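You operate a simulated robot arm through the tools that you are given. There is no shell and no other tool. Be economical: measure what you need, move in short steps, check, and stop when the job is done.

The job below is to be done with a simulated robot arm. You get a single attempt, and the scene is never put back.

## Task
Pack the camp stove into its box and shut the lid.
Fine: dial on OFF and all three legs folded before it goes in. Set down upright: camp stove.
Where things are to end (x, y in the base frame): camp stove within 0.03 m of [0.68, -0.38].

The check looks at the end state, three seconds after you hand in, the way a careful person would. Anything else that was tipped, shoved, dropped, spilled or broken makes it a failure. A push-on lid holds only when it is set on centred and level and pressed home; a screw cap is set on level and turned clockwise until tight.

## Robot
A 6-joint arm with a two-finger parallel gripper on a trunk, on a base that drives. Base frame: it is fixed to the floor where the robot stands at the start and does not move with it; the origin is under the middle of the robot, x ahead of it, y to its left, z up; the surface under the hand at the start is at about z = 0.894. Lengths are in m, angles in degrees, forces in N, time in s.
Its first joint turns from -166.0 to 166.0 degrees. Places, roughly: back stove leg [1, -0.2, 1]; inside of the stove box [0.6, -0.4, 0.9]; left stove leg [0.9, 0, 1]; right stove leg [0.8, -0.2, 1]; stove box lid [0.6, -0.4, 1]; stove dial [0.8, 0, 0.9]. Payload 3.43 kg.
Tool frame: the origin (TCP) lies between the finger pads and is the grasp point; the fingertips stand 0.034 m ahead of it; z points along the fingers, y is the line along which they close. The gripper opens to 0.128 m. The fingers are 0.024 m wide and 0.012 m thick; the gripper's body (0.048 by 0.13 m) begins 0.096 m behind the TCP.
Orientation is that of the tool frame in the base frame, as a unit quaternion [x, y, z, w]. With the fingers straight down and closing along the base's y, the tool's x points along the base's -x, its y along +y and its z along -z.

## Interface
- The arm moves only by the tool step_arm. Its argument "increments" is one flat list of numbers, 7 for each row, row after row: the shift along the tool's x, y, z in m, then the turn, a rotation vector about the tool's x, y, z in degrees, then the gripper command, from -1 (fully open) to 1 (shut), values between in proportion. In form: [tx, ty, tz, wx, wy, wz, jaw, tx, ty, tz, wx, wy, wz, jaw, ...]. A call has 1 to 10 rows; each row shifts and turns the commanded pose from where the row before left it, along the tool's axes as they then stand. Each row takes 0.2 s and may step no farther than 0.05 m and 8.6 degrees from the row before; otherwise, or with a gripper value out of range, the whole call is refused. A pose out of reach is approached as far as the arm can. The call stops where the force on the tool passes 90 N (or 10 N more than at its start, if that is more) or the arm is blocked; 0.2 s more then pass. Each finger travels about 0.153 m/s and halts on what it meets, pressing with about 21 N; the grip force reading is that of the motor and also rises with nothing between the fingers. The clock runs only during rows and for 0.2 s after the last one: add rows that do not move to give the fingers time. It gives the time, the measured TCP pose, the force on the tool (base axes), the opening and the grip force at its end, in the units of the frame above (readings bear some noise), with the torque about the TCP (base axes, N m) and any sound that the robot's microphone picked up.
- Cameras (640 x 400 px; columns grow to the right, rows downward): "scene" is now at [0.1561, 0.165, 1.2305]; the picture's right is [-0.57, -0.82, 0.00], its down [-0.22, 0.15, -0.96] and it looks along [0.79, -0.55, -0.27] (base axes); focal length 275 px, centre (320, 200). "wrist" rides on the gripper at [0.076, -0.011, -0.16] in the tool frame; the picture's right is [0.15, 0.99, 0.00], its down [-0.88, 0.13, -0.46] and it looks along [-0.45, 0.07, 0.89] (tool axes); focal length 234 px, centre (320, 200). There is no depth. A picture from a camera that has moved, and an enlarged one, comes with that camera's place and axes in the base frame and with its lens.
- camera(camera): a new picture of that camera. The clock stands still meanwhile.
- base_move(legs): drives the robot by 1 to 6 legs, each [ahead, left, turn to the left] in m, m and degrees, along the robot's own axes; the way and the turn of a leg run together, so that a leg with both is an arc; at most 1.5 m and 180 degrees a leg. The arm and the cameras ride along, it lands a little off, and it stops where it bumps. It gives what a move gives.
- turn_head(pan, tilt): turns the head with the scene camera to pan (to the left, within 143 degrees either way) and tilt (down, from -29 to 69), counted from straight ahead of the robot. It gives what a move gives.
- zoom(camera, box): a new picture of the part [left, top, right, bottom] of that camera's present view, enlarged. The clock stands still meanwhile.
- finish_job(): hands the job in; it is judged then, once.

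Work in short steps. Places have to be worked out from the pictures, the camera data and where the tool is seen: move nearer, look again, correct. Check each grasp and each placing, and mend what went wrong. You have 120 turns and 98 pictures in all, those below and enlarged ones among them. Open the gripper and draw the arm clear of the work before you hand the job in, unless the task says otherwise; then end with one line.

The tools are called after ">>>" by a JSON object that holds its "fn" and its "kwargs". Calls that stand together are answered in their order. step_arm: Moves the arm, as the interface text tells. Its arguments: {"type":"object","properties":{"increments":{"type":"array"}},"required":["increments"]} The other tools are called the same way: base_move (legs) drives the base; turn_head (pan, tilt) turns the head that bears the scene camera; camera (camera) takes a picture; zoom (camera, box) takes an enlarged picture of a part of a camera's view; finish_job () hands the job in.

At the start:

```text
time_s: 0.0
tcp_pos: [0.7761, -0.1136, 0.9997]
tcp_rot: [0.0, 1.0, 0.0, 0.001]
ft_force: [0.3, -0.9, -0.3]
ft_torque: [-0.01, -0.02, 0.0]
opening: 0.1281
finger_force: 0.0
robot x, y, heading: [-0.0031, -0.0007, -0.1]
head pan, tilt: [-34.8, 15.6]
```

scene: 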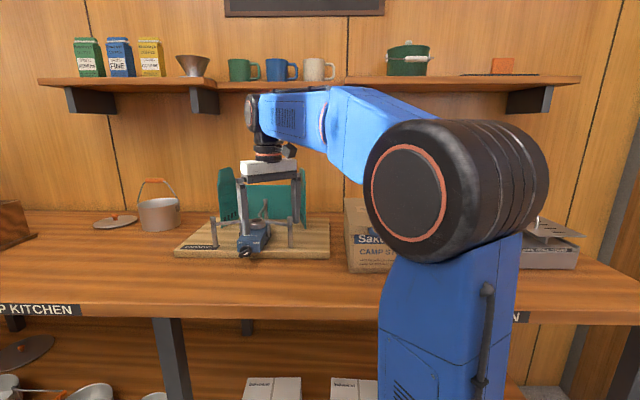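
wrist: 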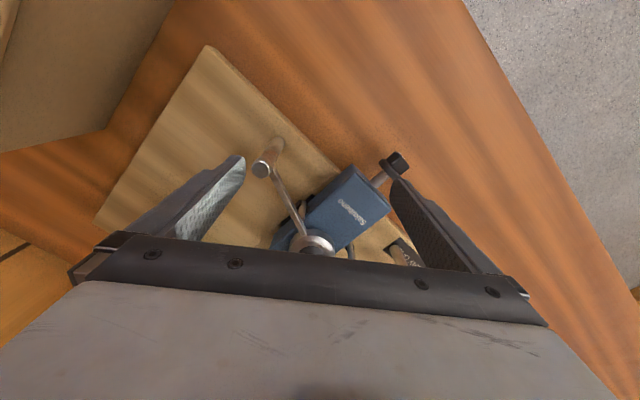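

The stove stands on a board under the hand; the legs look unfolded. I look closer at the stove and the box.

>>> {"fn": "zoom", "kwargs": {"camera": "scene", "box": [170, 150, 350, 265]}}

>>> {"fn": "zoom", "kwargs": {"camera": "wrist", "box": [180, 100, 460, 275]}}

```text
3.48 times, centred on (260, 208) of scene
camera zoom: at [0.1561, 0.165, 1.2305], right [-0.57, -0.82, 0.0], down [-0.22, 0.15, -0.96], along [0.79, -0.55, -0.27], focal length 956 px, centre (529, 174)
```

zoom: 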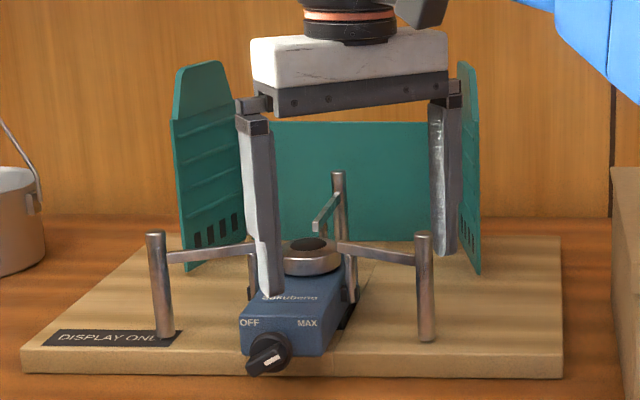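

```text
2.29 times, centred on (320, 188) of wrist
camera zoom: at [0.6996, -0.1253, 1.1591], right [-0.15, 0.99, 0.0], down [0.88, 0.13, 0.46], along [0.45, 0.07, -0.89], focal length 535 px, centre (320, 229)
```

zoom: 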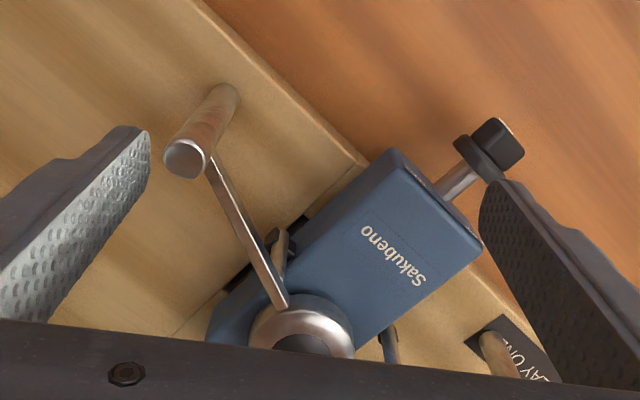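

Raise the hand straight up and back, clear of the stove, to look at everything.

>>> {"fn": "step_arm", "kwargs": {"increments": [0, 0, -0.05, 0, 0, 0, -1, 0, 0, -0.05, 0, 0, 0, -1, 0, 0, -0.05, 0, 0, 0, -1, 0, 0, -0.05, 0, 0, 0, -1, 0.05, 0, 0, 0, 0, 0, -1, 0.05, 0, 0, 0, 0, 0, -1, 0.05, 0, 0, 0, 0, 0, -1, 0.05, 0, 0, 0, 0, 0, -1]}}

>>> {"fn": "camera", "kwargs": {"camera": "wrist"}}

>>> {"fn": "camera", "kwargs": {"camera": "scene"}}

```text
time_s: 1.8
tcp_pos: [0.5762, -0.1121, 1.1622]
tcp_rot: [0.0, 1.0, -0.002, 0.002]
ft_force: [0.7, -0.3, -1.0]
ft_torque: [0.06, 0.13, 0.0]
opening: 0.128
finger_force: 0.0
out of reach, approached as far as the arm can: row 4, 8
robot x, y, heading: [0.0009, 0.0035, -0.2]
head pan, tilt: [-34.8, 15.6]
```

```text
93 pictures are left
camera wrist: at [0.5001, -0.1246, 1.3204], right [-0.15, 0.99, 0.0], down [0.88, 0.13, 0.46], along [0.45, 0.07, -0.89], focal length 234 px, centre (320, 200)
```

wrist: 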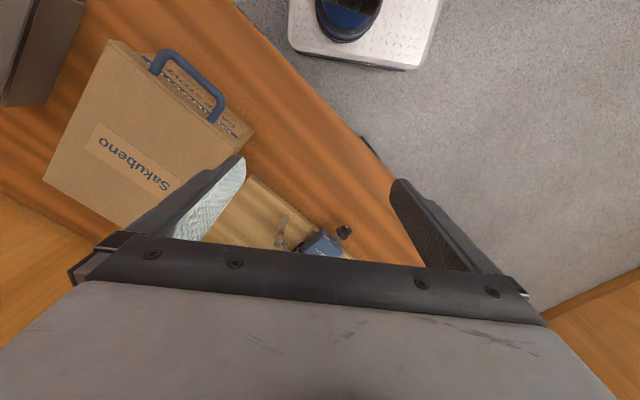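

```text
92 pictures are left
camera scene: at [0.1567, 0.1649, 1.2304], right [-0.57, -0.82, 0.0], down [-0.22, 0.15, -0.96], along [0.79, -0.55, -0.27], focal length 275 px, centre (320, 200)
```

scene: 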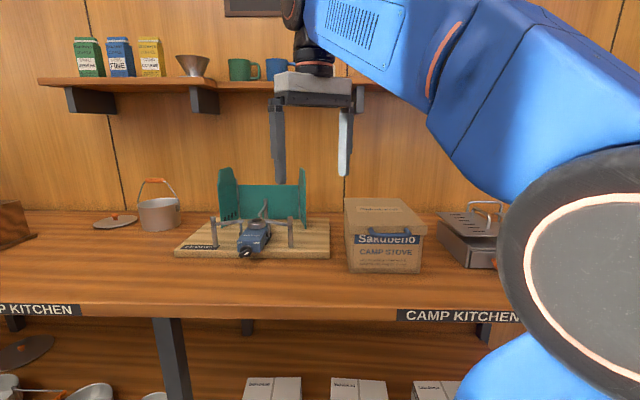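

The box appears closed, with a handle on its front. I zoom on box and stove.

>>> {"fn": "zoom", "kwargs": {"camera": "scene", "box": [330, 185, 440, 285]}}

>>> {"fn": "zoom", "kwargs": {"camera": "wrist", "box": [30, 20, 280, 230]}}

>>> {"fn": "zoom", "kwargs": {"camera": "scene", "box": [170, 160, 340, 265]}}

```text
4.00 times, centred on (385, 235) of scene
camera zoom: at [0.1567, 0.1649, 1.2304], right [-0.57, -0.82, 0.0], down [-0.22, 0.15, -0.96], along [0.79, -0.55, -0.27], focal length 1100 px, centre (60, 60)
```

zoom: 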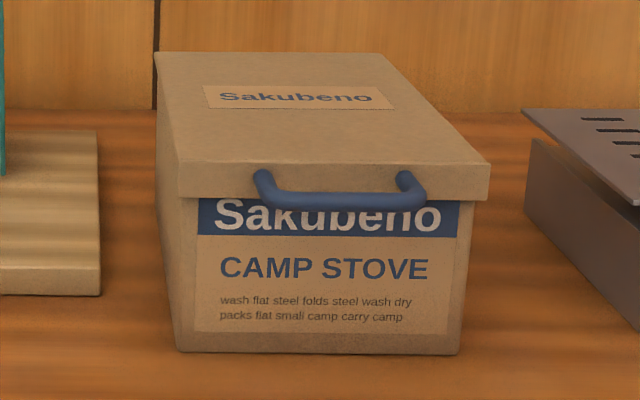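

```text
1.90 times, centred on (155, 125) of wrist
camera zoom: at [0.5001, -0.1246, 1.3204], right [-0.15, 0.99, 0.0], down [0.88, 0.13, 0.46], along [0.45, 0.07, -0.89], focal length 446 px, centre (634, 343)
```

zoom: 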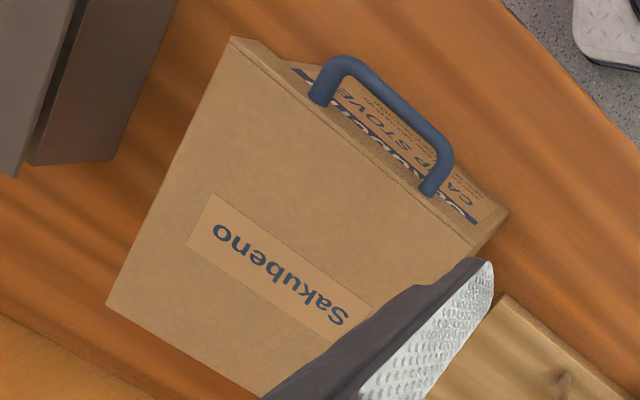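

```text
3.76 times, centred on (255, 212) of scene
camera zoom: at [0.1567, 0.1649, 1.2304], right [-0.57, -0.82, 0.0], down [-0.22, 0.15, -0.96], along [0.79, -0.55, -0.27], focal length 1035 px, centre (565, 153)
```

zoom: 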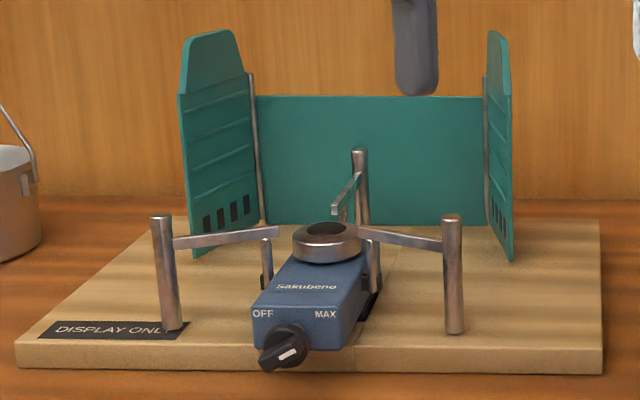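

Stove legs stand at about (0.91,0), (0.78,-0.17), (1.0,-0.2), burner near (0.9,-0.12). I take the wrist camera above it to see how the legs hinge.

>>> {"fn": "step_arm", "kwargs": {"increments": [-0.05, 0, 0, 0, 0, 0, -1, -0.05, 0, 0, 0, 0, 0, -1, -0.05, 0, 0, 0, 0, 0, -1, -0.05, 0, 0, 0, 0, 0, -1, -0.05, 0, 0.03, 0, 0, 0, -1, -0.03, 0, 0.03, 0, 0, 0, -1]}}

>>> {"fn": "camera", "kwargs": {"camera": "wrist"}}

>>> {"fn": "zoom", "kwargs": {"camera": "wrist", "box": [190, 60, 450, 240]}}

```text
refused: row 5 steps farther than a row can; nothing moved
```

```text
88 pictures are left
camera wrist: at [0.5001, -0.1246, 1.3204], right [-0.15, 0.99, 0.0], down [0.88, 0.13, 0.46], along [0.45, 0.07, -0.89], focal length 234 px, centre (320, 200)
```

wrist: 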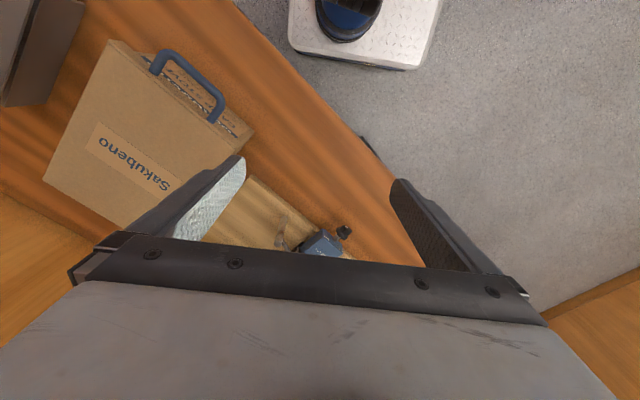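

```text
2.22 times, centred on (320, 150) of wrist
camera zoom: at [0.5001, -0.1246, 1.3204], right [-0.15, 0.99, 0.0], down [0.88, 0.13, 0.46], along [0.45, 0.07, -0.89], focal length 520 px, centre (320, 311)
```

zoom: 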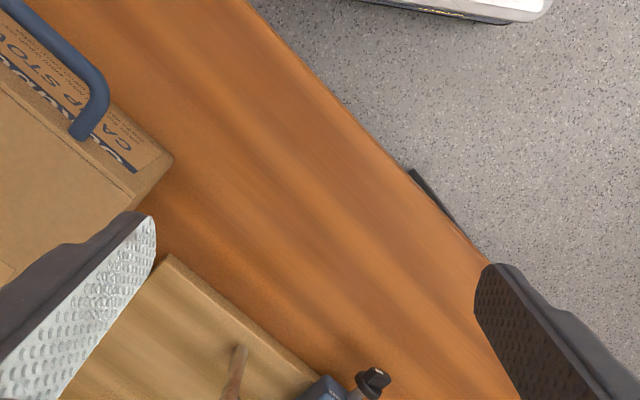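

A row was too long; repeat with smaller ones.

>>> {"fn": "step_arm", "kwargs": {"increments": [-0.05, 0, 0, 0, 0, 0, -1, -0.05, 0, 0, 0, 0, 0, -1, -0.05, 0, 0, 0, 0, 0, -1, -0.05, 0, 0, 0, 0, 0, -1, -0.04, 0, 0.03, 0, 0, 0, -1, -0.04, 0, 0.03, 0, 0, 0, -1]}}

>>> {"fn": "camera", "kwargs": {"camera": "wrist"}}

```text
time_s: 3.2
tcp_pos: [0.8537, -0.115, 1.1043]
tcp_rot: [0.0, 1.0, -0.001, 0.002]
ft_force: [-1.0, 0.1, 0.3]
ft_torque: [-0.04, -0.14, -0.02]
opening: 0.128
finger_force: 0.1
robot x, y, heading: [-0.0013, 0.0014, -0.0]
head pan, tilt: [-34.8, 15.6]
```

```text
86 pictures are left
camera wrist: at [0.7777, -0.1258, 1.2631], right [-0.15, 0.99, 0.0], down [0.88, 0.13, 0.46], along [0.45, 0.07, -0.89], focal length 234 px, centre (320, 200)
```

wrist: 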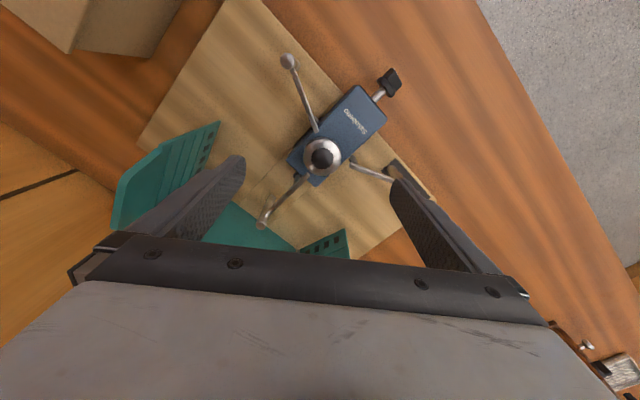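

>>> {"fn": "zoom", "kwargs": {"camera": "wrist", "box": [230, 40, 440, 240]}}

>>> {"fn": "zoom", "kwargs": {"camera": "scene", "box": [205, 195, 300, 262]}}

```text
2.00 times, centred on (335, 140) of wrist
camera zoom: at [0.7777, -0.1258, 1.2631], right [-0.15, 0.99, 0.0], down [0.88, 0.13, 0.46], along [0.45, 0.07, -0.89], focal length 468 px, centre (290, 320)
```

zoom: 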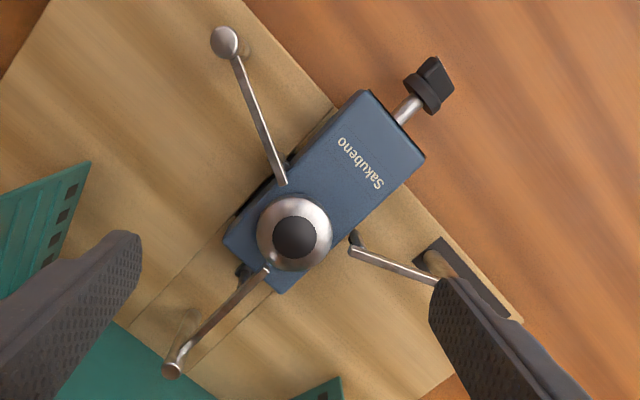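

```text
5.97 times, centred on (252, 228) of scene
camera zoom: at [0.1556, 0.165, 1.2305], right [-0.57, -0.82, 0.0], down [-0.22, 0.15, -0.96], along [0.79, -0.55, -0.27], focal length 1642 px, centre (723, 30)
```

zoom: 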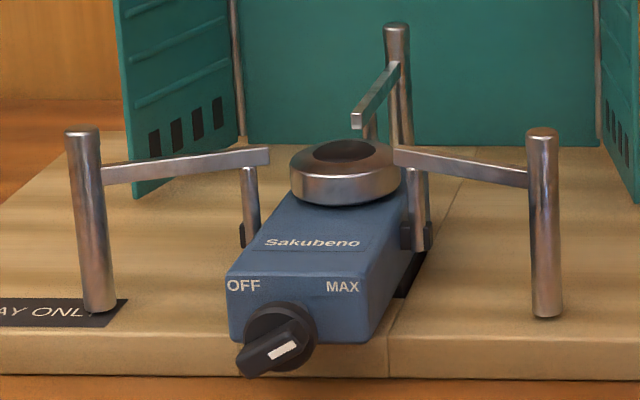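

Each leg has a vertical hinge pin beside the body, so the legs swing horizontally. I look closely at the dial to read its pointer.

>>> {"fn": "zoom", "kwargs": {"camera": "scene", "box": [234, 234, 266, 262]}}

>>> {"fn": "zoom", "kwargs": {"camera": "wrist", "box": [340, 50, 430, 110]}}

```text
14.29 times, centred on (250, 248) of scene
camera zoom: at [0.1556, 0.165, 1.2305], right [-0.57, -0.82, 0.0], down [-0.22, 0.15, -0.96], along [0.79, -0.55, -0.27], focal length 3928 px, centre (1320, -486)
```

zoom: 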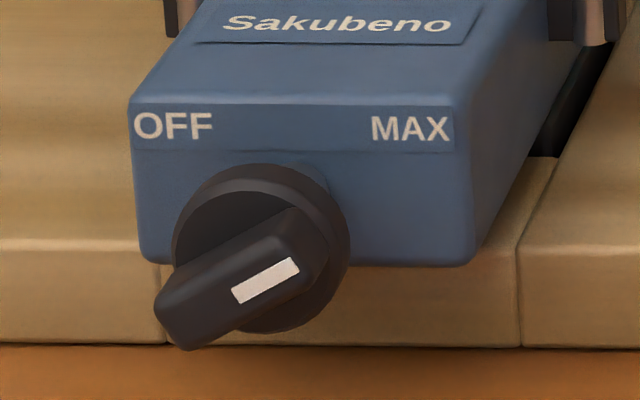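

```text
6.67 times, centred on (385, 80) of wrist
camera zoom: at [0.7777, -0.1258, 1.2631], right [-0.15, 0.99, 0.0], down [0.88, 0.13, 0.46], along [0.45, 0.07, -0.89], focal length 1561 px, centre (-113, 1000)
```

zoom: 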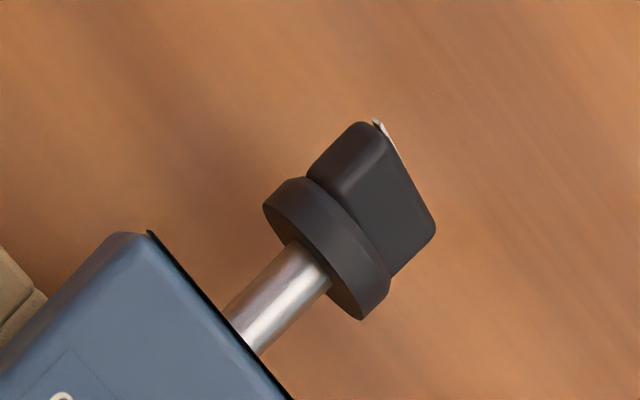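

The pointer's white mark lies toward MAX (about 2 o'clock); OFF is at upper left, so the bar must turn anticlockwise seen from the front. Bar centre is about (0.763,-0.032,0.923). I bring closed fingers, aligned with the stove, above the bar's left end.

>>> {"fn": "step_arm", "kwargs": {"increments": [0.029, 0.034, 0, 0, 0, 0, 1, 0.029, 0.034, 0, 0, 0, 0, 1, 0.03, 0.035, 0, 0, 0, 0, 1, 0, 0, 0.02, 0, 0, 7, 1, 0, 0, 0.02, 0, 0, 7, 1, 0, 0, 0.02, 0, 0, 7, 1, 0, 0, 0.02, 0, 0, 7, 1, 0, 0, 0.02, 0, 0, 7, 1, 0, 0, 0, 0, 0, 0, 1]}}

>>> {"fn": "zoom", "kwargs": {"camera": "scene", "box": [205, 180, 300, 262]}}

>>> {"fn": "camera", "kwargs": {"camera": "wrist"}}

```text
time_s: 5.2
tcp_pos: [0.7675, -0.0105, 1.0028]
tcp_rot: [0.301, 0.954, 0.0, 0.001]
ft_force: [0.7, 0.3, 0.2]
ft_torque: [-0.03, 0.01, 0.0]
opening: 0.0
finger_force: 21.3
robot x, y, heading: [0.0035, 0.001, -0.1]
head pan, tilt: [-34.8, 15.6]
```

```text
4.88 times, centred on (252, 221) of scene
camera zoom: at [0.1561, 0.165, 1.2305], right [-0.57, -0.82, 0.0], down [-0.22, 0.15, -0.96], along [0.79, -0.55, -0.27], focal length 1341 px, centre (649, 98)
```

zoom: 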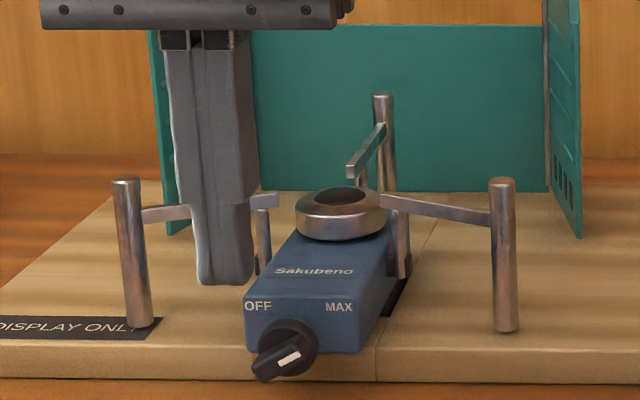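

```text
80 pictures are left
camera wrist: at [0.6988, 0.0242, 1.1618], right [0.45, 0.89, 0.0], down [0.79, -0.4, 0.46], along [0.41, -0.21, -0.89], focal length 234 px, centre (320, 200)
```

wrist: 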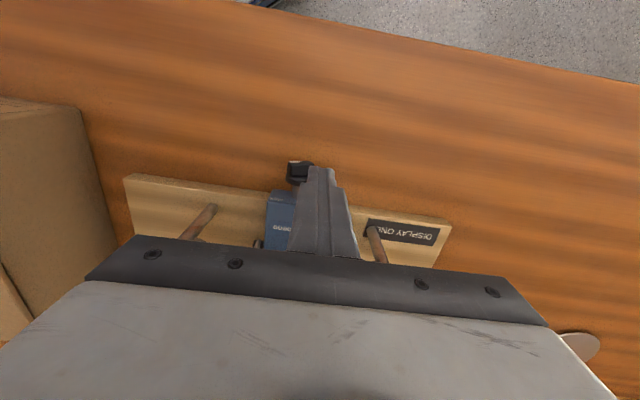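

The fingertip is ~9 mm too far left; I shift right and lower to just touch the bar's left end.

>>> {"fn": "step_arm", "kwargs": {"increments": [0, -0.009, 0, 0, 0, 0, 1, 0, 0, 0.02, 0, 0, 0, 1, 0, 0, 0.02, 0, 0, 0, 1, 0, 0, 0.008, 0, 0, 0, 1, 0, 0, 0.004, 0, 0, 0, 1]}}

>>> {"fn": "zoom", "kwargs": {"camera": "scene", "box": [225, 220, 281, 262]}}

>>> {"fn": "zoom", "kwargs": {"camera": "wrist", "box": [260, 130, 380, 220]}}

```text
time_s: 6.4
tcp_pos: [0.7634, -0.0168, 0.9516]
tcp_rot: [0.301, 0.954, 0.0, 0.001]
ft_force: [-2.0, 4.9, 8.1]
ft_torque: [0.03, 0.05, -0.02]
opening: 0.0
finger_force: 21.1
robot x, y, heading: [-0.0024, 0.0014, -0.2]
head pan, tilt: [-34.8, 15.6]
```

```text
9.52 times, centred on (253, 241) of scene
camera zoom: at [0.1557, 0.1652, 1.2305], right [-0.57, -0.82, 0.0], down [-0.22, 0.15, -0.96], along [0.79, -0.55, -0.27], focal length 2619 px, centre (958, -190)
```

zoom: 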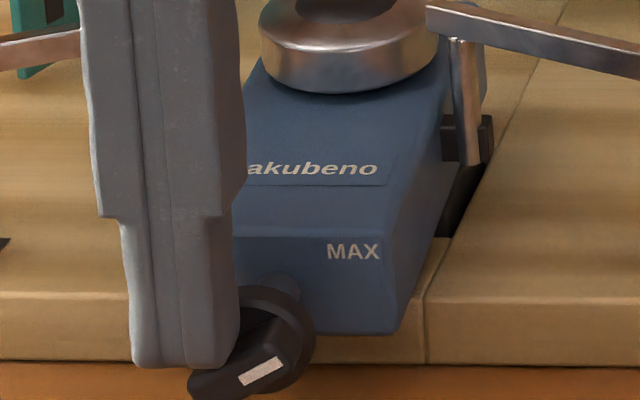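

```text
4.44 times, centred on (320, 175) of wrist
camera zoom: at [0.6928, 0.0168, 1.11], right [0.45, 0.89, 0.0], down [0.79, -0.4, 0.46], along [0.41, -0.2, -0.89], focal length 1041 px, centre (320, 311)
```

zoom: 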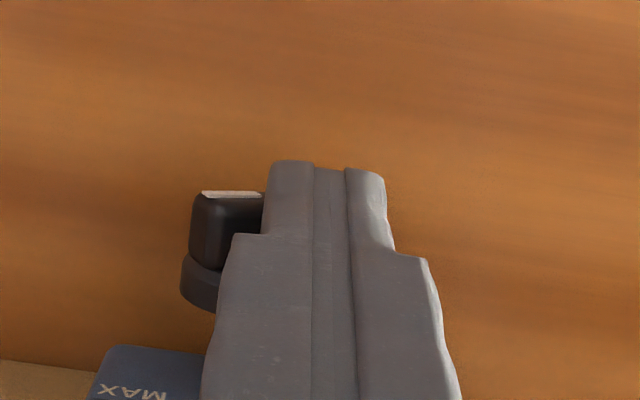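

Touching the bar's left end with 8 N. Press down in small steps.

>>> {"fn": "step_arm", "kwargs": {"increments": [0, 0, 0.004, 0, 0, 0, 1, 0, 0, 0.004, 0, 0, 0, 1, 0, 0, 0.004, 0, 0, 0, 1]}}

>>> {"fn": "zoom", "kwargs": {"camera": "scene", "box": [205, 195, 305, 265]}}

```text
time_s: 7.2
tcp_pos: [0.7618, -0.0164, 0.9388]
tcp_rot: [0.301, 0.954, 0.0, 0.002]
ft_force: [-12.2, 10.8, 9.9]
ft_torque: [0.15, 0.33, -0.1]
opening: 0.0
finger_force: 21.5
robot x, y, heading: [0.0022, -0.0022, 0.2]
head pan, tilt: [-34.8, 15.6]
```

```text
5.71 times, centred on (255, 230) of scene
camera zoom: at [0.1553, 0.1654, 1.2305], right [-0.57, -0.82, 0.0], down [-0.22, 0.15, -0.96], along [0.79, -0.55, -0.27], focal length 1571 px, centre (691, 29)
```

zoom: 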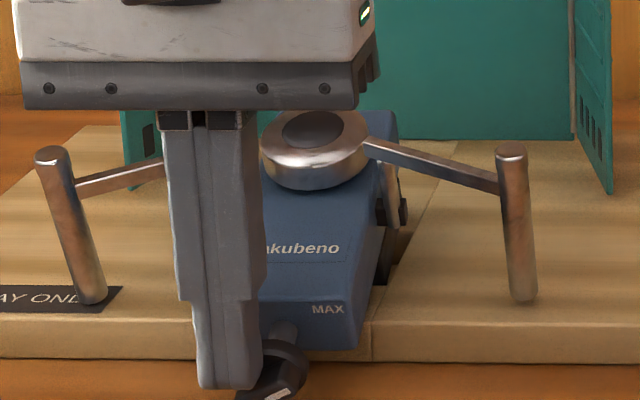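

The stove tips forward under the press rather than the dial turning freely; I back off at once.

>>> {"fn": "step_arm", "kwargs": {"increments": [0, 0, -0.01, 0, 0, 0, 1, 0, 0, -0.01, 0, 0, 0, 1, 0, 0, -0.02, 0, 0, 0, 1, 0, 0, -0.04, 0, 0, 0, 1]}}

>>> {"fn": "zoom", "kwargs": {"camera": "scene", "box": [205, 195, 305, 265]}}

```text
time_s: 8.2
tcp_pos: [0.7633, -0.0169, 1.0186]
tcp_rot: [0.301, 0.954, 0.0, 0.0]
ft_force: [1.1, 0.0, 0.1]
ft_torque: [-0.01, -0.03, 0.01]
opening: 0.0
finger_force: 21.1
robot x, y, heading: [0.0015, 0.0011, -0.1]
head pan, tilt: [-34.8, 15.6]
```

```text
5.71 times, centred on (255, 230) of scene
camera zoom: at [0.1562, 0.1649, 1.2305], right [-0.57, -0.82, 0.0], down [-0.22, 0.15, -0.96], along [0.79, -0.55, -0.27], focal length 1571 px, centre (691, 29)
```

zoom: 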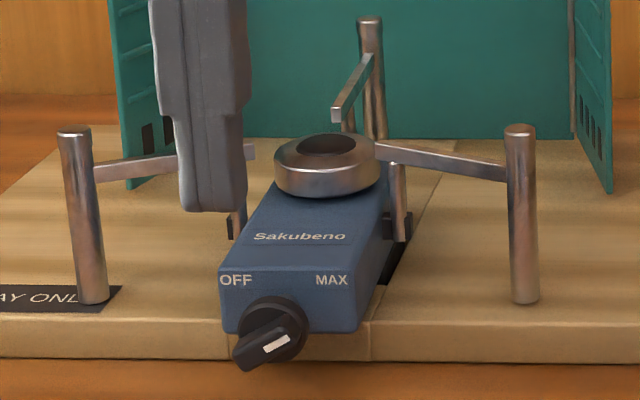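

Stove is back upright on its legs; it needs a pure twist instead. I zoom to get the bar's exact angle now.

>>> {"fn": "zoom", "kwargs": {"camera": "scene", "box": [234, 234, 266, 262]}}

```text
14.29 times, centred on (250, 248) of scene
camera zoom: at [0.1562, 0.1649, 1.2305], right [-0.57, -0.82, 0.0], down [-0.22, 0.15, -0.96], along [0.79, -0.55, -0.27], focal length 3928 px, centre (1320, -486)
```

zoom: 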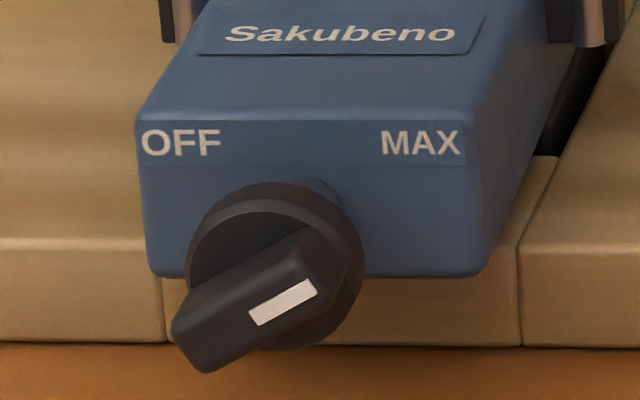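

The dial hasn't turned, so I'll grip its bar and twist. I back off and swing the tool to near-horizontal, aligned with the bar (tilted in the bar's plane).

>>> {"fn": "step_arm", "kwargs": {"increments": [0.05, 0, -0.01, 0, 0, 0, 0.2, 0.05, 0, -0.01, 0, 0, 0, 0.2]}}

>>> {"fn": "step_arm", "kwargs": {"increments": [0, 0, 0, -5.42, -5.42, 3.13, 0.2, 0, 0, 0, -5.42, -5.42, 3.13, 0.2, 0, 0, 0, -5.42, -5.42, 3.13, 0.2, 0, 0, 0, -5.42, -5.42, 3.13, 0.2, 0, 0, 0, -5.42, -5.42, 3.13, 0.2, 0, 0, 0, -5.42, -5.42, 3.13, 0.2, 0, 0, 0, -5.42, -5.42, 3.13, 0.2, 0, 0, 0, -5.42, -5.42, 3.13, 0.2, 0, 0, 0, -5.42, -5.42, 3.13, 0.2, 0, 0, 0, -5.42, -5.42, 3.13, 0.2]}}

>>> {"fn": "camera", "kwargs": {"camera": "scene"}}

>>> {"fn": "camera", "kwargs": {"camera": "wrist"}}

```text
refused: row 1 steps farther than a row can; nothing moved
```

```text
time_s: 10.4
tcp_pos: [0.7635, -0.0166, 1.0189]
tcp_rot: [0.463, 0.64, 0.284, 0.544]
ft_force: [-0.2, -0.5, -0.4]
ft_torque: [-0.04, 0.01, -0.01]
opening: 0.0514
finger_force: 0.1
robot x, y, heading: [-0.0012, 0.0016, 0.1]
head pan, tilt: [-34.8, 15.6]
```

```text
74 pictures are left
camera scene: at [0.1561, 0.165, 1.2305], right [-0.57, -0.82, 0.0], down [-0.22, 0.15, -0.96], along [0.79, -0.55, -0.27], focal length 275 px, centre (320, 200)
```

scene: 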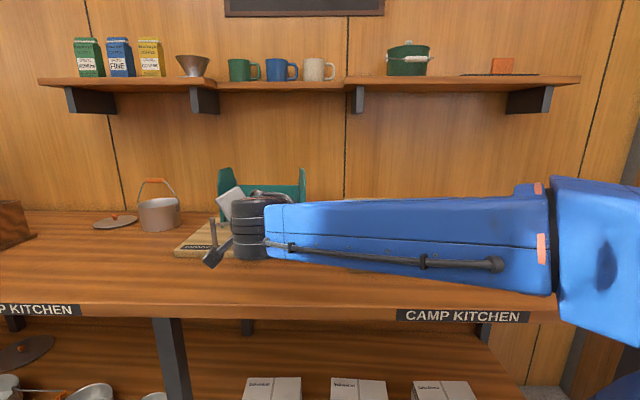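

```text
73 pictures are left
camera wrist: at [0.608, 0.0685, 1.0153], right [0.29, 0.54, 0.79], down [-0.42, -0.68, 0.61], along [0.86, -0.5, 0.03], focal length 234 px, centre (320, 200)
```

wrist: 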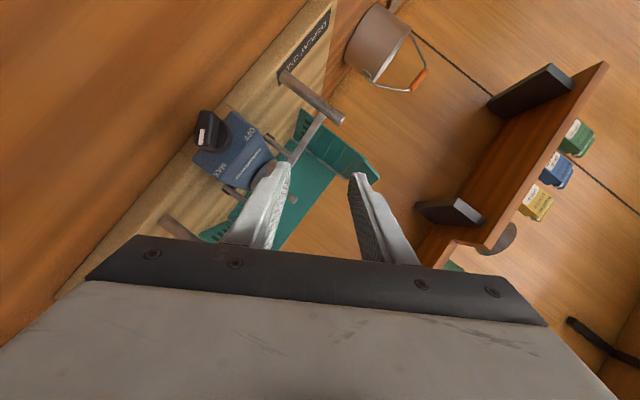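

The wrist view confirms the bar centre near (0.755,-0.032,0.923). I back off along the tool, then come down in line with the bar, 7 cm short.

>>> {"fn": "step_arm", "kwargs": {"increments": [0, 0, -0.04, 0, 0, 0, 0.2, 0, 0, -0.04, 0, 0, 0, 0.2, 0.0092, -0.0305, 0.009, 0, 0, 0, 0.2, 0.0092, -0.0305, 0.009, 0, 0, 0, 0.2, 0.0092, -0.0305, 0.009, 0, 0, 0, 0.2]}}

>>> {"fn": "camera", "kwargs": {"camera": "wrist"}}

>>> {"fn": "camera", "kwargs": {"camera": "scene"}}

```text
time_s: 11.6
tcp_pos: [0.6875, -0.0231, 0.9403]
tcp_rot: [0.464, 0.64, 0.283, 0.543]
ft_force: [0.5, 0.0, 0.4]
ft_torque: [0.0, 0.01, 0.01]
opening: 0.0512
finger_force: 0.0
robot x, y, heading: [0.0057, -0.001, -0.1]
head pan, tilt: [-34.8, 15.6]
```

```text
72 pictures are left
camera wrist: at [0.5317, 0.0624, 0.9368], right [0.29, 0.54, 0.79], down [-0.42, -0.67, 0.61], along [0.86, -0.51, 0.03], focal length 234 px, centre (320, 200)
```

wrist: 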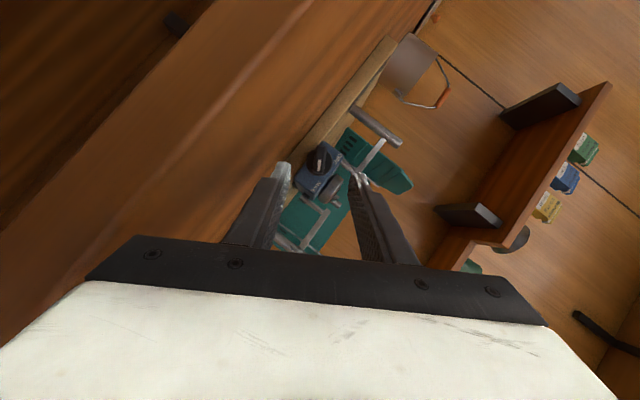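

```text
71 pictures are left
camera scene: at [0.1561, 0.1649, 1.2305], right [-0.57, -0.82, 0.0], down [-0.22, 0.15, -0.96], along [0.79, -0.55, -0.27], focal length 275 px, centre (320, 200)
```

scene: 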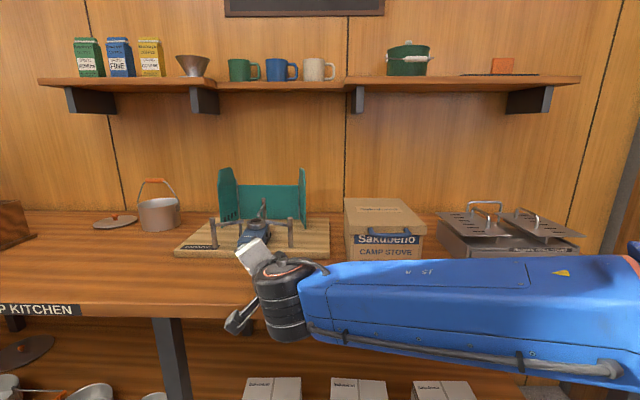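

Advance along the tool 3 cm and check alignment with the bar.

>>> {"fn": "step_arm", "kwargs": {"increments": [0.0015, 0.001, 0.015, 0, 0, 0, 0.2, 0, 0, 0.015, 0, 0, 0, 0.2]}}

>>> {"fn": "zoom", "kwargs": {"camera": "wrist", "box": [230, 100, 420, 260]}}

```text
time_s: 12.2
tcp_pos: [0.7157, -0.0263, 0.9333]
tcp_rot: [0.465, 0.64, 0.281, 0.544]
ft_force: [0.4, 0.3, -0.8]
ft_torque: [0.01, 0.02, -0.03]
opening: 0.0512
finger_force: 0.0
robot x, y, heading: [-0.002, -0.0017, 0.0]
head pan, tilt: [-34.8, 15.6]
```

```text
2.50 times, centred on (325, 180) of wrist
camera zoom: at [0.561, 0.0604, 0.93], right [0.29, 0.54, 0.79], down [-0.42, -0.67, 0.61], along [0.86, -0.51, 0.03], focal length 585 px, centre (308, 250)
```

zoom: 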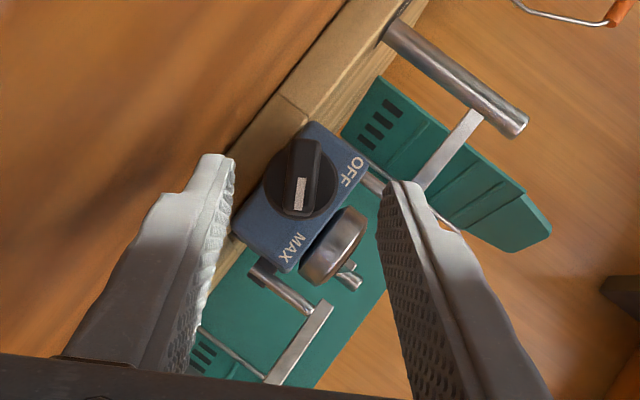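

Bar is centred between the fingers. Advance 13 mm and close.

>>> {"fn": "step_arm", "kwargs": {"increments": [0, 0, 0.013, 0, 0, 0, 0.2, 0, 0, 0, 0, 0, 0, 0.6, 0, 0, 0, 0, 0, 0, 1, 0, 0, 0, 0, 0, 0, 1]}}

>>> {"fn": "zoom", "kwargs": {"camera": "wrist", "box": [230, 100, 420, 260]}}

```text
time_s: 13.2
tcp_pos: [0.728, -0.0273, 0.9313]
tcp_rot: [0.463, 0.639, 0.283, 0.544]
ft_force: [2.2, -0.3, 1.3]
ft_torque: [-0.08, -0.13, -0.03]
opening: 0.0114
finger_force: 21.4
robot x, y, heading: [0.0002, -0.0031, 0.1]
head pan, tilt: [-34.8, 15.6]
```

```text
2.50 times, centred on (325, 180) of wrist
camera zoom: at [0.5735, 0.0585, 0.9279], right [0.28, 0.54, 0.79], down [-0.42, -0.68, 0.61], along [0.86, -0.51, 0.03], focal length 585 px, centre (308, 250)
```

zoom: 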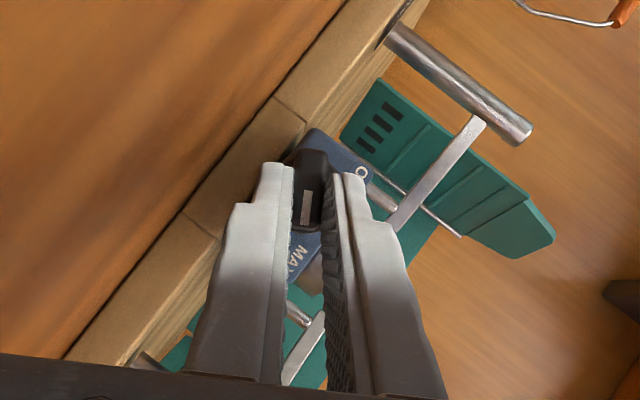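

Bar gripped. Twist anticlockwise about the knob axis, first 24°, checking the forces.

>>> {"fn": "step_arm", "kwargs": {"increments": [0.0001, 0.0019, 0.0001, 4, 0, -6.93, 1, 0.0001, 0.0019, 0.0001, 4, 0, -6.93, 1, 0.0001, 0.0019, 0.0001, 4, 0, -6.93, 1]}}

>>> {"fn": "zoom", "kwargs": {"camera": "wrist", "box": [230, 100, 420, 260]}}

>>> {"fn": "zoom", "kwargs": {"camera": "scene", "box": [190, 195, 310, 280]}}

```text
time_s: 14.0
tcp_pos: [0.7293, -0.0243, 0.9341]
tcp_rot: [0.394, 0.739, 0.112, 0.534]
ft_force: [-3.4, 2.8, 6.4]
ft_torque: [-0.19, -0.37, -0.05]
opening: 0.0119
finger_force: 20.8
robot x, y, heading: [0.0005, 0.0022, -0.1]
head pan, tilt: [-34.8, 15.6]
```

```text
2.50 times, centred on (325, 180) of wrist
camera zoom: at [0.5753, 0.0618, 0.9385], right [0.44, 0.76, 0.48], down [-0.24, -0.41, 0.88], along [0.87, -0.5, 0.0], focal length 585 px, centre (308, 250)
```

zoom: 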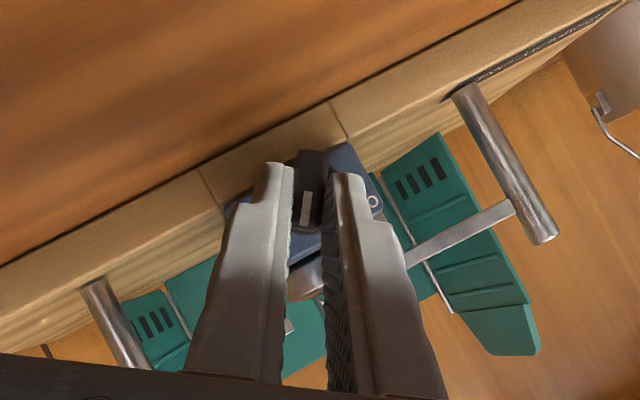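

```text
4.71 times, centred on (250, 238) of scene
camera zoom: at [0.1558, 0.1651, 1.2305], right [-0.57, -0.82, 0.0], down [-0.22, 0.15, -0.96], along [0.79, -0.55, -0.27], focal length 1294 px, centre (649, 24)
```

zoom: 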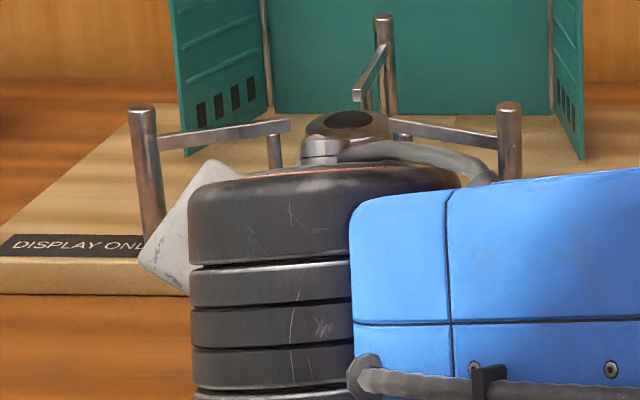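

The dial turns with low torque and the stove stays level. Continue 48°.

>>> {"fn": "step_arm", "kwargs": {"increments": [0.0001, 0.0019, 0.0001, 4, 0, -6.93, 1, 0.0001, 0.0019, 0.0001, 4, 0, -6.93, 1, 0.0001, 0.0019, 0.0001, 4, 0, -6.93, 1, 0.0001, 0.0019, 0.0001, 4, 0, -6.93, 1, 0.0001, 0.0019, 0.0001, 4, 0, -6.93, 1, 0.0001, 0.0019, 0.0001, 4, 0, -6.93, 1]}}

>>> {"fn": "zoom", "kwargs": {"camera": "wrist", "box": [230, 100, 420, 260]}}

```text
time_s: 15.4
tcp_pos: [0.7373, -0.0132, 0.9369]
tcp_rot: [0.208, 0.837, -0.237, 0.447]
ft_force: [18.9, 23.7, 6.3]
ft_torque: [0.2, -0.51, 0.9]
opening: 0.0114
finger_force: 21.2
robot x, y, heading: [-0.0048, 0.0007, -0.0]
head pan, tilt: [-34.8, 15.6]
```

```text
2.50 times, centred on (325, 180) of wrist
camera zoom: at [0.5881, 0.0802, 0.9521], right [0.48, 0.81, -0.33], down [0.23, 0.25, 0.94], along [0.85, -0.53, -0.07], focal length 585 px, centre (308, 250)
```

zoom: 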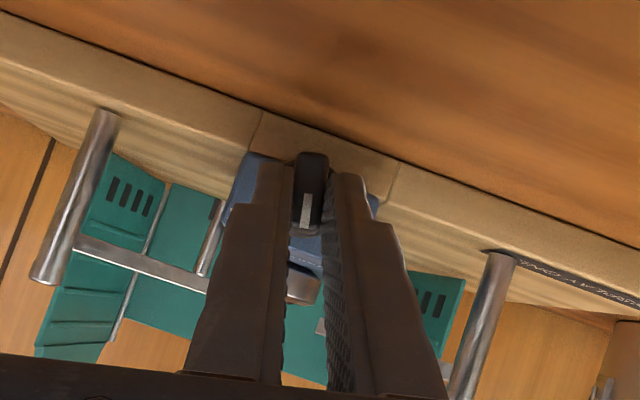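

A 30 N sideways force has appeared; I look at the scene before continuing.

>>> {"fn": "camera", "kwargs": {"camera": "scene"}}

>>> {"fn": "camera", "kwargs": {"camera": "wrist"}}

```text
65 pictures are left
camera scene: at [0.1566, 0.1661, 1.2303], right [-0.57, -0.82, 0.0], down [-0.22, 0.15, -0.96], along [0.79, -0.55, -0.27], focal length 275 px, centre (320, 200)
```

scene: 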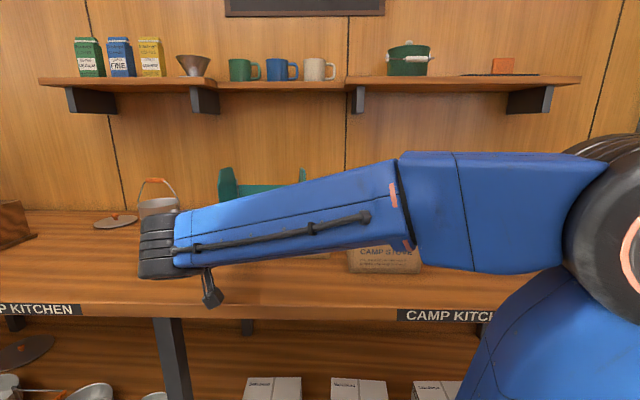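

```text
64 pictures are left
camera wrist: at [0.5881, 0.0802, 0.9521], right [0.48, 0.81, -0.33], down [0.23, 0.25, 0.94], along [0.85, -0.53, -0.07], focal length 234 px, centre (320, 200)
```

wrist: 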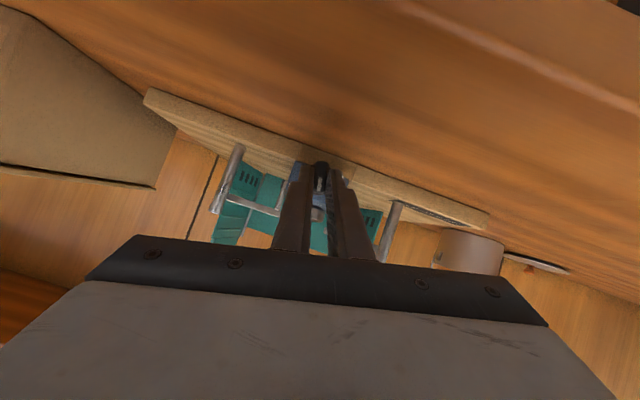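

Release the grip to relieve that side load and check the dial.

>>> {"fn": "step_arm", "kwargs": {"increments": [0, 0, 0, 0, 0, 0, 0.4, 0, 0, 0, 0, 0, 0, 0.4]}}

>>> {"fn": "zoom", "kwargs": {"camera": "wrist", "box": [240, 120, 400, 250]}}

```text
time_s: 16.0
tcp_pos: [0.7354, -0.015, 0.9361]
tcp_rot: [0.209, 0.837, -0.236, 0.446]
ft_force: [-0.1, 0.4, 0.3]
ft_torque: [0.0, 0.02, 0.04]
opening: 0.0383
finger_force: 0.1
robot x, y, heading: [-0.0018, -0.0017, -0.0]
head pan, tilt: [-34.8, 15.6]
```

```text
3.08 times, centred on (320, 185) of wrist
camera zoom: at [0.5871, 0.0785, 0.9523], right [0.48, 0.81, -0.33], down [0.23, 0.25, 0.94], along [0.85, -0.53, -0.07], focal length 720 px, centre (320, 246)
```

zoom: 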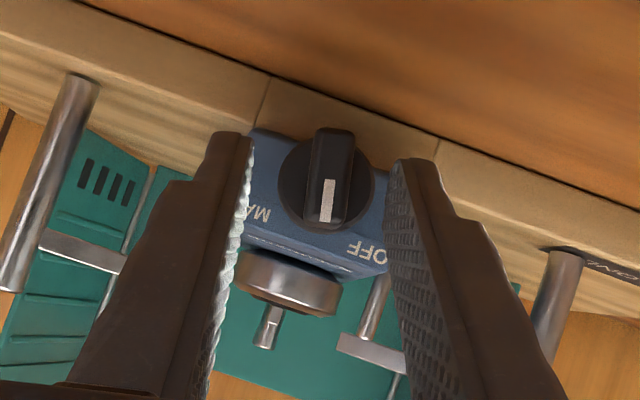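

Released cleanly: the mark now points roughly up, ~106°. I recentre 2.6 mm, regrip and turn a further 40°.

>>> {"fn": "step_arm", "kwargs": {"increments": [0, 0.0026, 0, 0, 0, 0, 0.4, 0, 0, 0, 0, 0, 0, 1, 0, 0, 0, 0, 0, 0, 1, 0.0001, 0.0022, 0.0001, 4, 0, -6.93, 1, 0.0001, 0.0022, 0.0001, 4, 0, -6.93, 1, 0.0001, 0.0022, 0.0001, 4, 0, -6.93, 1, 0.0001, 0.0022, 0.0001, 4, 0, -6.93, 1, 0.0001, 0.0022, 0.0001, 4, 0, -6.93, 1]}}

>>> {"fn": "zoom", "kwargs": {"camera": "wrist", "box": [240, 120, 400, 250]}}

```text
time_s: 17.8
tcp_pos: [0.7446, -0.005, 0.9306]
tcp_rot: [0.025, 0.808, -0.498, 0.314]
ft_force: [-3.4, 7.2, -1.5]
ft_torque: [0.31, 0.21, -0.13]
opening: 0.0114
finger_force: 21.0
robot x, y, heading: [-0.0016, 0.0011, 0.1]
head pan, tilt: [-34.8, 15.6]
```

```text
3.08 times, centred on (320, 185) of wrist
camera zoom: at [0.6015, 0.0989, 0.9471], right [0.23, 0.46, -0.86], down [0.53, 0.68, 0.5], along [0.81, -0.57, -0.09], focal length 720 px, centre (320, 246)
```

zoom: 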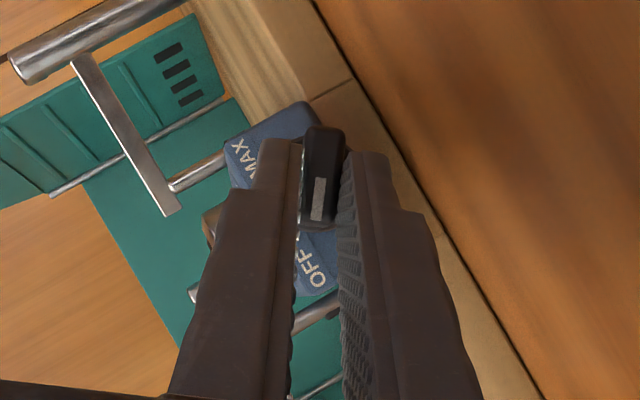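

The mark now points near OFF (~145°). One more 8° step to see if a stop resists.

>>> {"fn": "step_arm", "kwargs": {"increments": [0.0001, 0.0022, 0.0001, 4, 0, -6.93, 1]}}

>>> {"fn": "zoom", "kwargs": {"camera": "wrist", "box": [240, 120, 400, 250]}}

```text
time_s: 18.2
tcp_pos: [0.7443, -0.0037, 0.9277]
tcp_rot: [-0.014, 0.791, -0.544, 0.282]
ft_force: [-4.7, 10.3, -1.4]
ft_torque: [0.43, 0.19, -0.18]
opening: 0.0114
finger_force: 21.1
robot x, y, heading: [-0.0001, 0.0002, 0.2]
head pan, tilt: [-34.8, 15.6]
```

```text
3.08 times, centred on (320, 185) of wrist
camera zoom: at [0.6036, 0.1018, 0.9444], right [0.16, 0.36, -0.92], down [0.57, 0.73, 0.38], along [0.81, -0.58, -0.08], focal length 720 px, centre (320, 246)
```

zoom: 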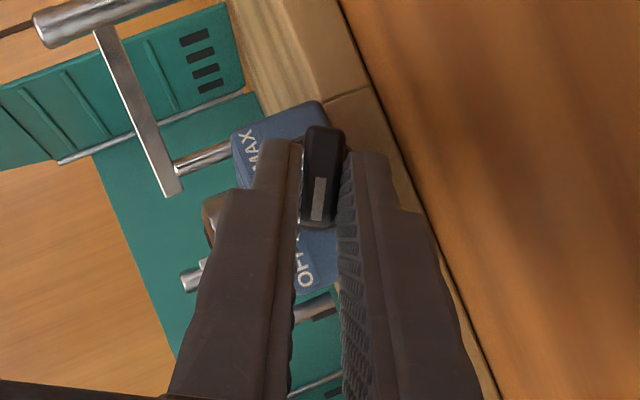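

Now ~152°, torque rising a little. Release and back off straight along the tool, then inspect.

>>> {"fn": "step_arm", "kwargs": {"increments": [0, 0, 0, 0, 0, 0, 0.2, 0, 0, 0, 0, 0, 0, 0.2, 0, 0, -0.02, 0, 0, 0, 0.2, 0, 0, -0.03, 0, 0, 0, 0.2, 0, 0, -0.03, 0, 0, 0, 0.2]}}

>>> {"fn": "zoom", "kwargs": {"camera": "wrist", "box": [240, 110, 400, 240]}}

```text
time_s: 19.4
tcp_pos: [0.7064, 0.0616, 0.9473]
tcp_rot: [-0.012, 0.79, -0.544, 0.283]
ft_force: [-0.2, -0.6, 0.3]
ft_torque: [0.0, -0.01, 0.01]
opening: 0.0513
finger_force: 0.0
robot x, y, heading: [-0.0007, 0.0033, 0.2]
head pan, tilt: [-34.8, 15.6]
```

```text
3.08 times, centred on (320, 175) of wrist
camera zoom: at [0.5666, 0.169, 0.9644], right [0.16, 0.36, -0.92], down [0.57, 0.73, 0.38], along [0.81, -0.58, -0.08], focal length 720 px, centre (320, 277)
```

zoom: 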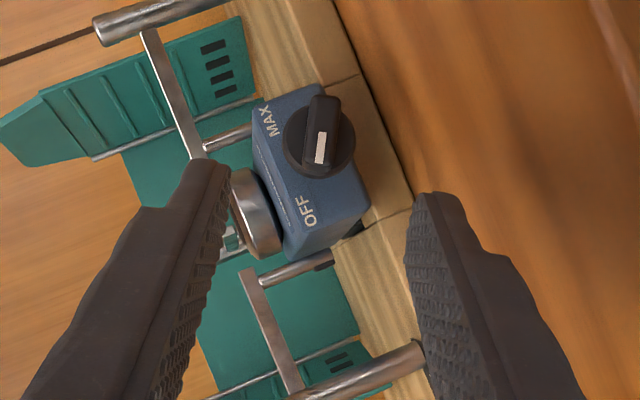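

The mark points at OFF (~153°). I lift and swing the tool back to pointing down.

>>> {"fn": "step_arm", "kwargs": {"increments": [-0.0208, -0.0416, -0.0119, 0, 0, 0, 0.2, -0.0208, -0.0416, -0.0119, 0, 0, 0, 0.2, 0, 0, 0, -4.47, 2.24, 0, 0.2]}}

>>> {"fn": "step_arm", "kwargs": {"increments": [0, 0, 0, -7.51, 3.76, 0, 0.2, 0, 0, 0, -7.51, 3.76, 0, 0.2, 0, 0, 0, -7.51, 3.76, 0, 0.2, 0, 0, 0, -7.51, 3.76, 0, 0.2, 0, 0, 0, -7.51, 3.76, 0, 0.2, 0, 0, 0, -7.51, 3.76, 0, 0.2, 0, 0, 0, -7.51, 3.76, 0, 1, 0, 0, 0, -7.51, 3.76, 0, 1, 0, 0, 0, -2.5, 1.3, 0, 1]}}

>>> {"fn": "camera", "kwargs": {"camera": "scene"}}

>>> {"fn": "zoom", "kwargs": {"camera": "scene", "box": [205, 200, 305, 265]}}

```text
time_s: 20.2
tcp_pos: [0.7066, 0.0633, 1.0448]
tcp_rot: [-0.014, 0.816, -0.512, 0.266]
ft_force: [-0.1, 0.8, -0.4]
ft_torque: [-0.01, -0.02, 0.0]
opening: 0.051
finger_force: 0.0
robot x, y, heading: [0.0, -0.0007, -0.0]
head pan, tilt: [-34.8, 15.6]
```

```text
time_s: 22.2
tcp_pos: [0.7074, 0.0635, 1.0445]
tcp_rot: [-0.016, 1.0, -0.004, 0.002]
ft_force: [0.1, 0.6, 0.3]
ft_torque: [0.03, 0.02, -0.04]
opening: 0.0
finger_force: 20.9
robot x, y, heading: [0.0003, 0.0021, 0.4]
head pan, tilt: [-34.8, 15.6]
```

```text
59 pictures are left
camera scene: at [0.156, 0.165, 1.2305], right [-0.57, -0.82, 0.0], down [-0.22, 0.15, -0.96], along [0.79, -0.55, -0.27], focal length 275 px, centre (320, 200)
```

scene: 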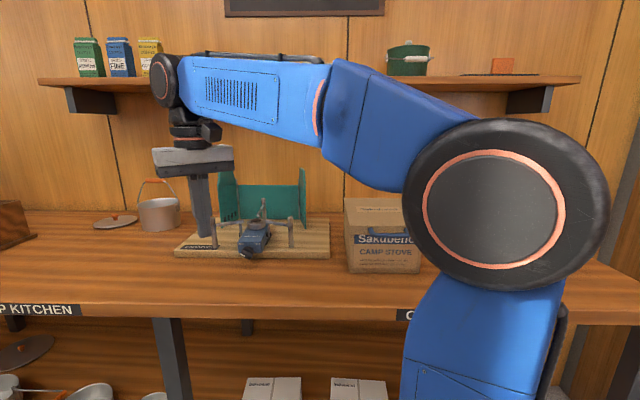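

```text
6.15 times, centred on (255, 232) of scene
camera zoom: at [0.156, 0.165, 1.2305], right [-0.57, -0.82, 0.0], down [-0.22, 0.15, -0.96], along [0.79, -0.55, -0.27], focal length 1692 px, centre (720, 0)
```

zoom: 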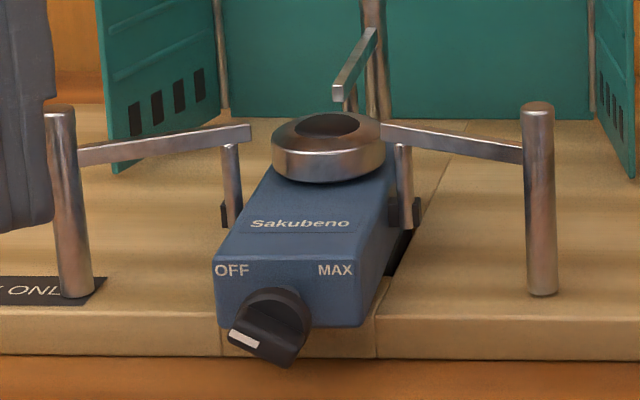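

Dial reads OFF (≈150°). Next the left leg: I place the closed fingertip behind its post, low, to test folding forward.

>>> {"fn": "step_arm", "kwargs": {"increments": [-0.05, 0, 0, 0, 0, 0, 1, -0.05, 0, 0, 0, 0, 0, 1, -0.05, 0, 0, 0, 0, 0, 1, -0.05, 0, 0, 0, 0, 0, 1, 0, -0.03, 0, 0, 0, 0, 1, 0, -0.03, 0, 0, 0, 0, 1, 0, 0, 0.04, 0, 0, 0, 1, 0, 0, 0.04, 0, 0, 0, 1]}}

>>> {"fn": "camera", "kwargs": {"camera": "wrist"}}

>>> {"fn": "zoom", "kwargs": {"camera": "scene", "box": [190, 190, 310, 265]}}

```text
time_s: 24.0
tcp_pos: [0.9091, 0.0092, 0.9661]
tcp_rot: [-0.015, 1.0, -0.006, 0.002]
ft_force: [-0.4, 0.5, -0.5]
ft_torque: [-0.03, 0.0, -0.02]
opening: 0.0001
finger_force: 21.0
robot x, y, heading: [-0.0003, 0.0021, -0.0]
head pan, tilt: [-34.8, 15.6]
```

```text
57 pictures are left
camera wrist: at [0.8334, -0.0036, 1.1256], right [-0.18, 0.98, -0.01], down [0.87, 0.16, 0.46], along [0.45, 0.07, -0.89], focal length 234 px, centre (320, 200)
```

wrist: 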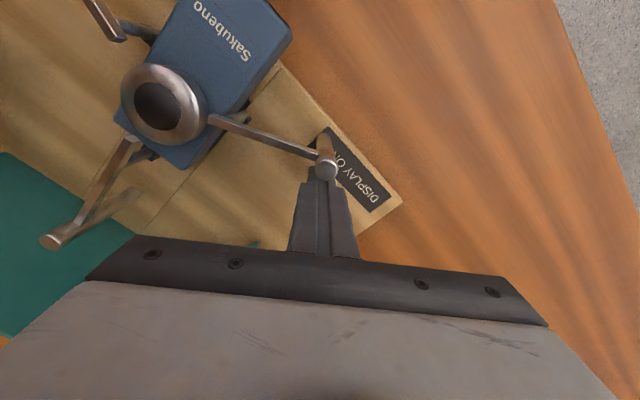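

```text
5.33 times, centred on (250, 228) of scene
camera zoom: at [0.1561, 0.165, 1.2305], right [-0.57, -0.82, 0.0], down [-0.22, 0.15, -0.96], along [0.79, -0.55, -0.27], focal length 1466 px, centre (693, 53)
```

zoom: 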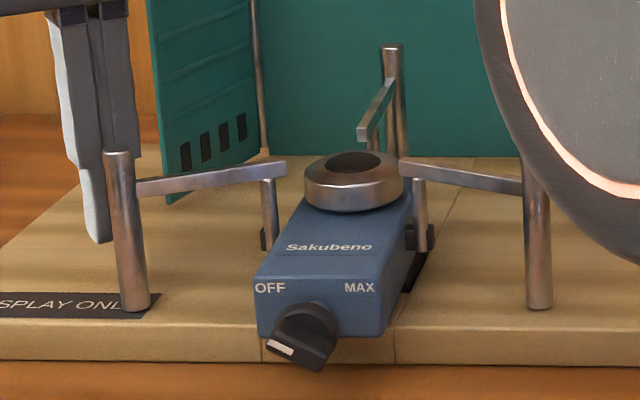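

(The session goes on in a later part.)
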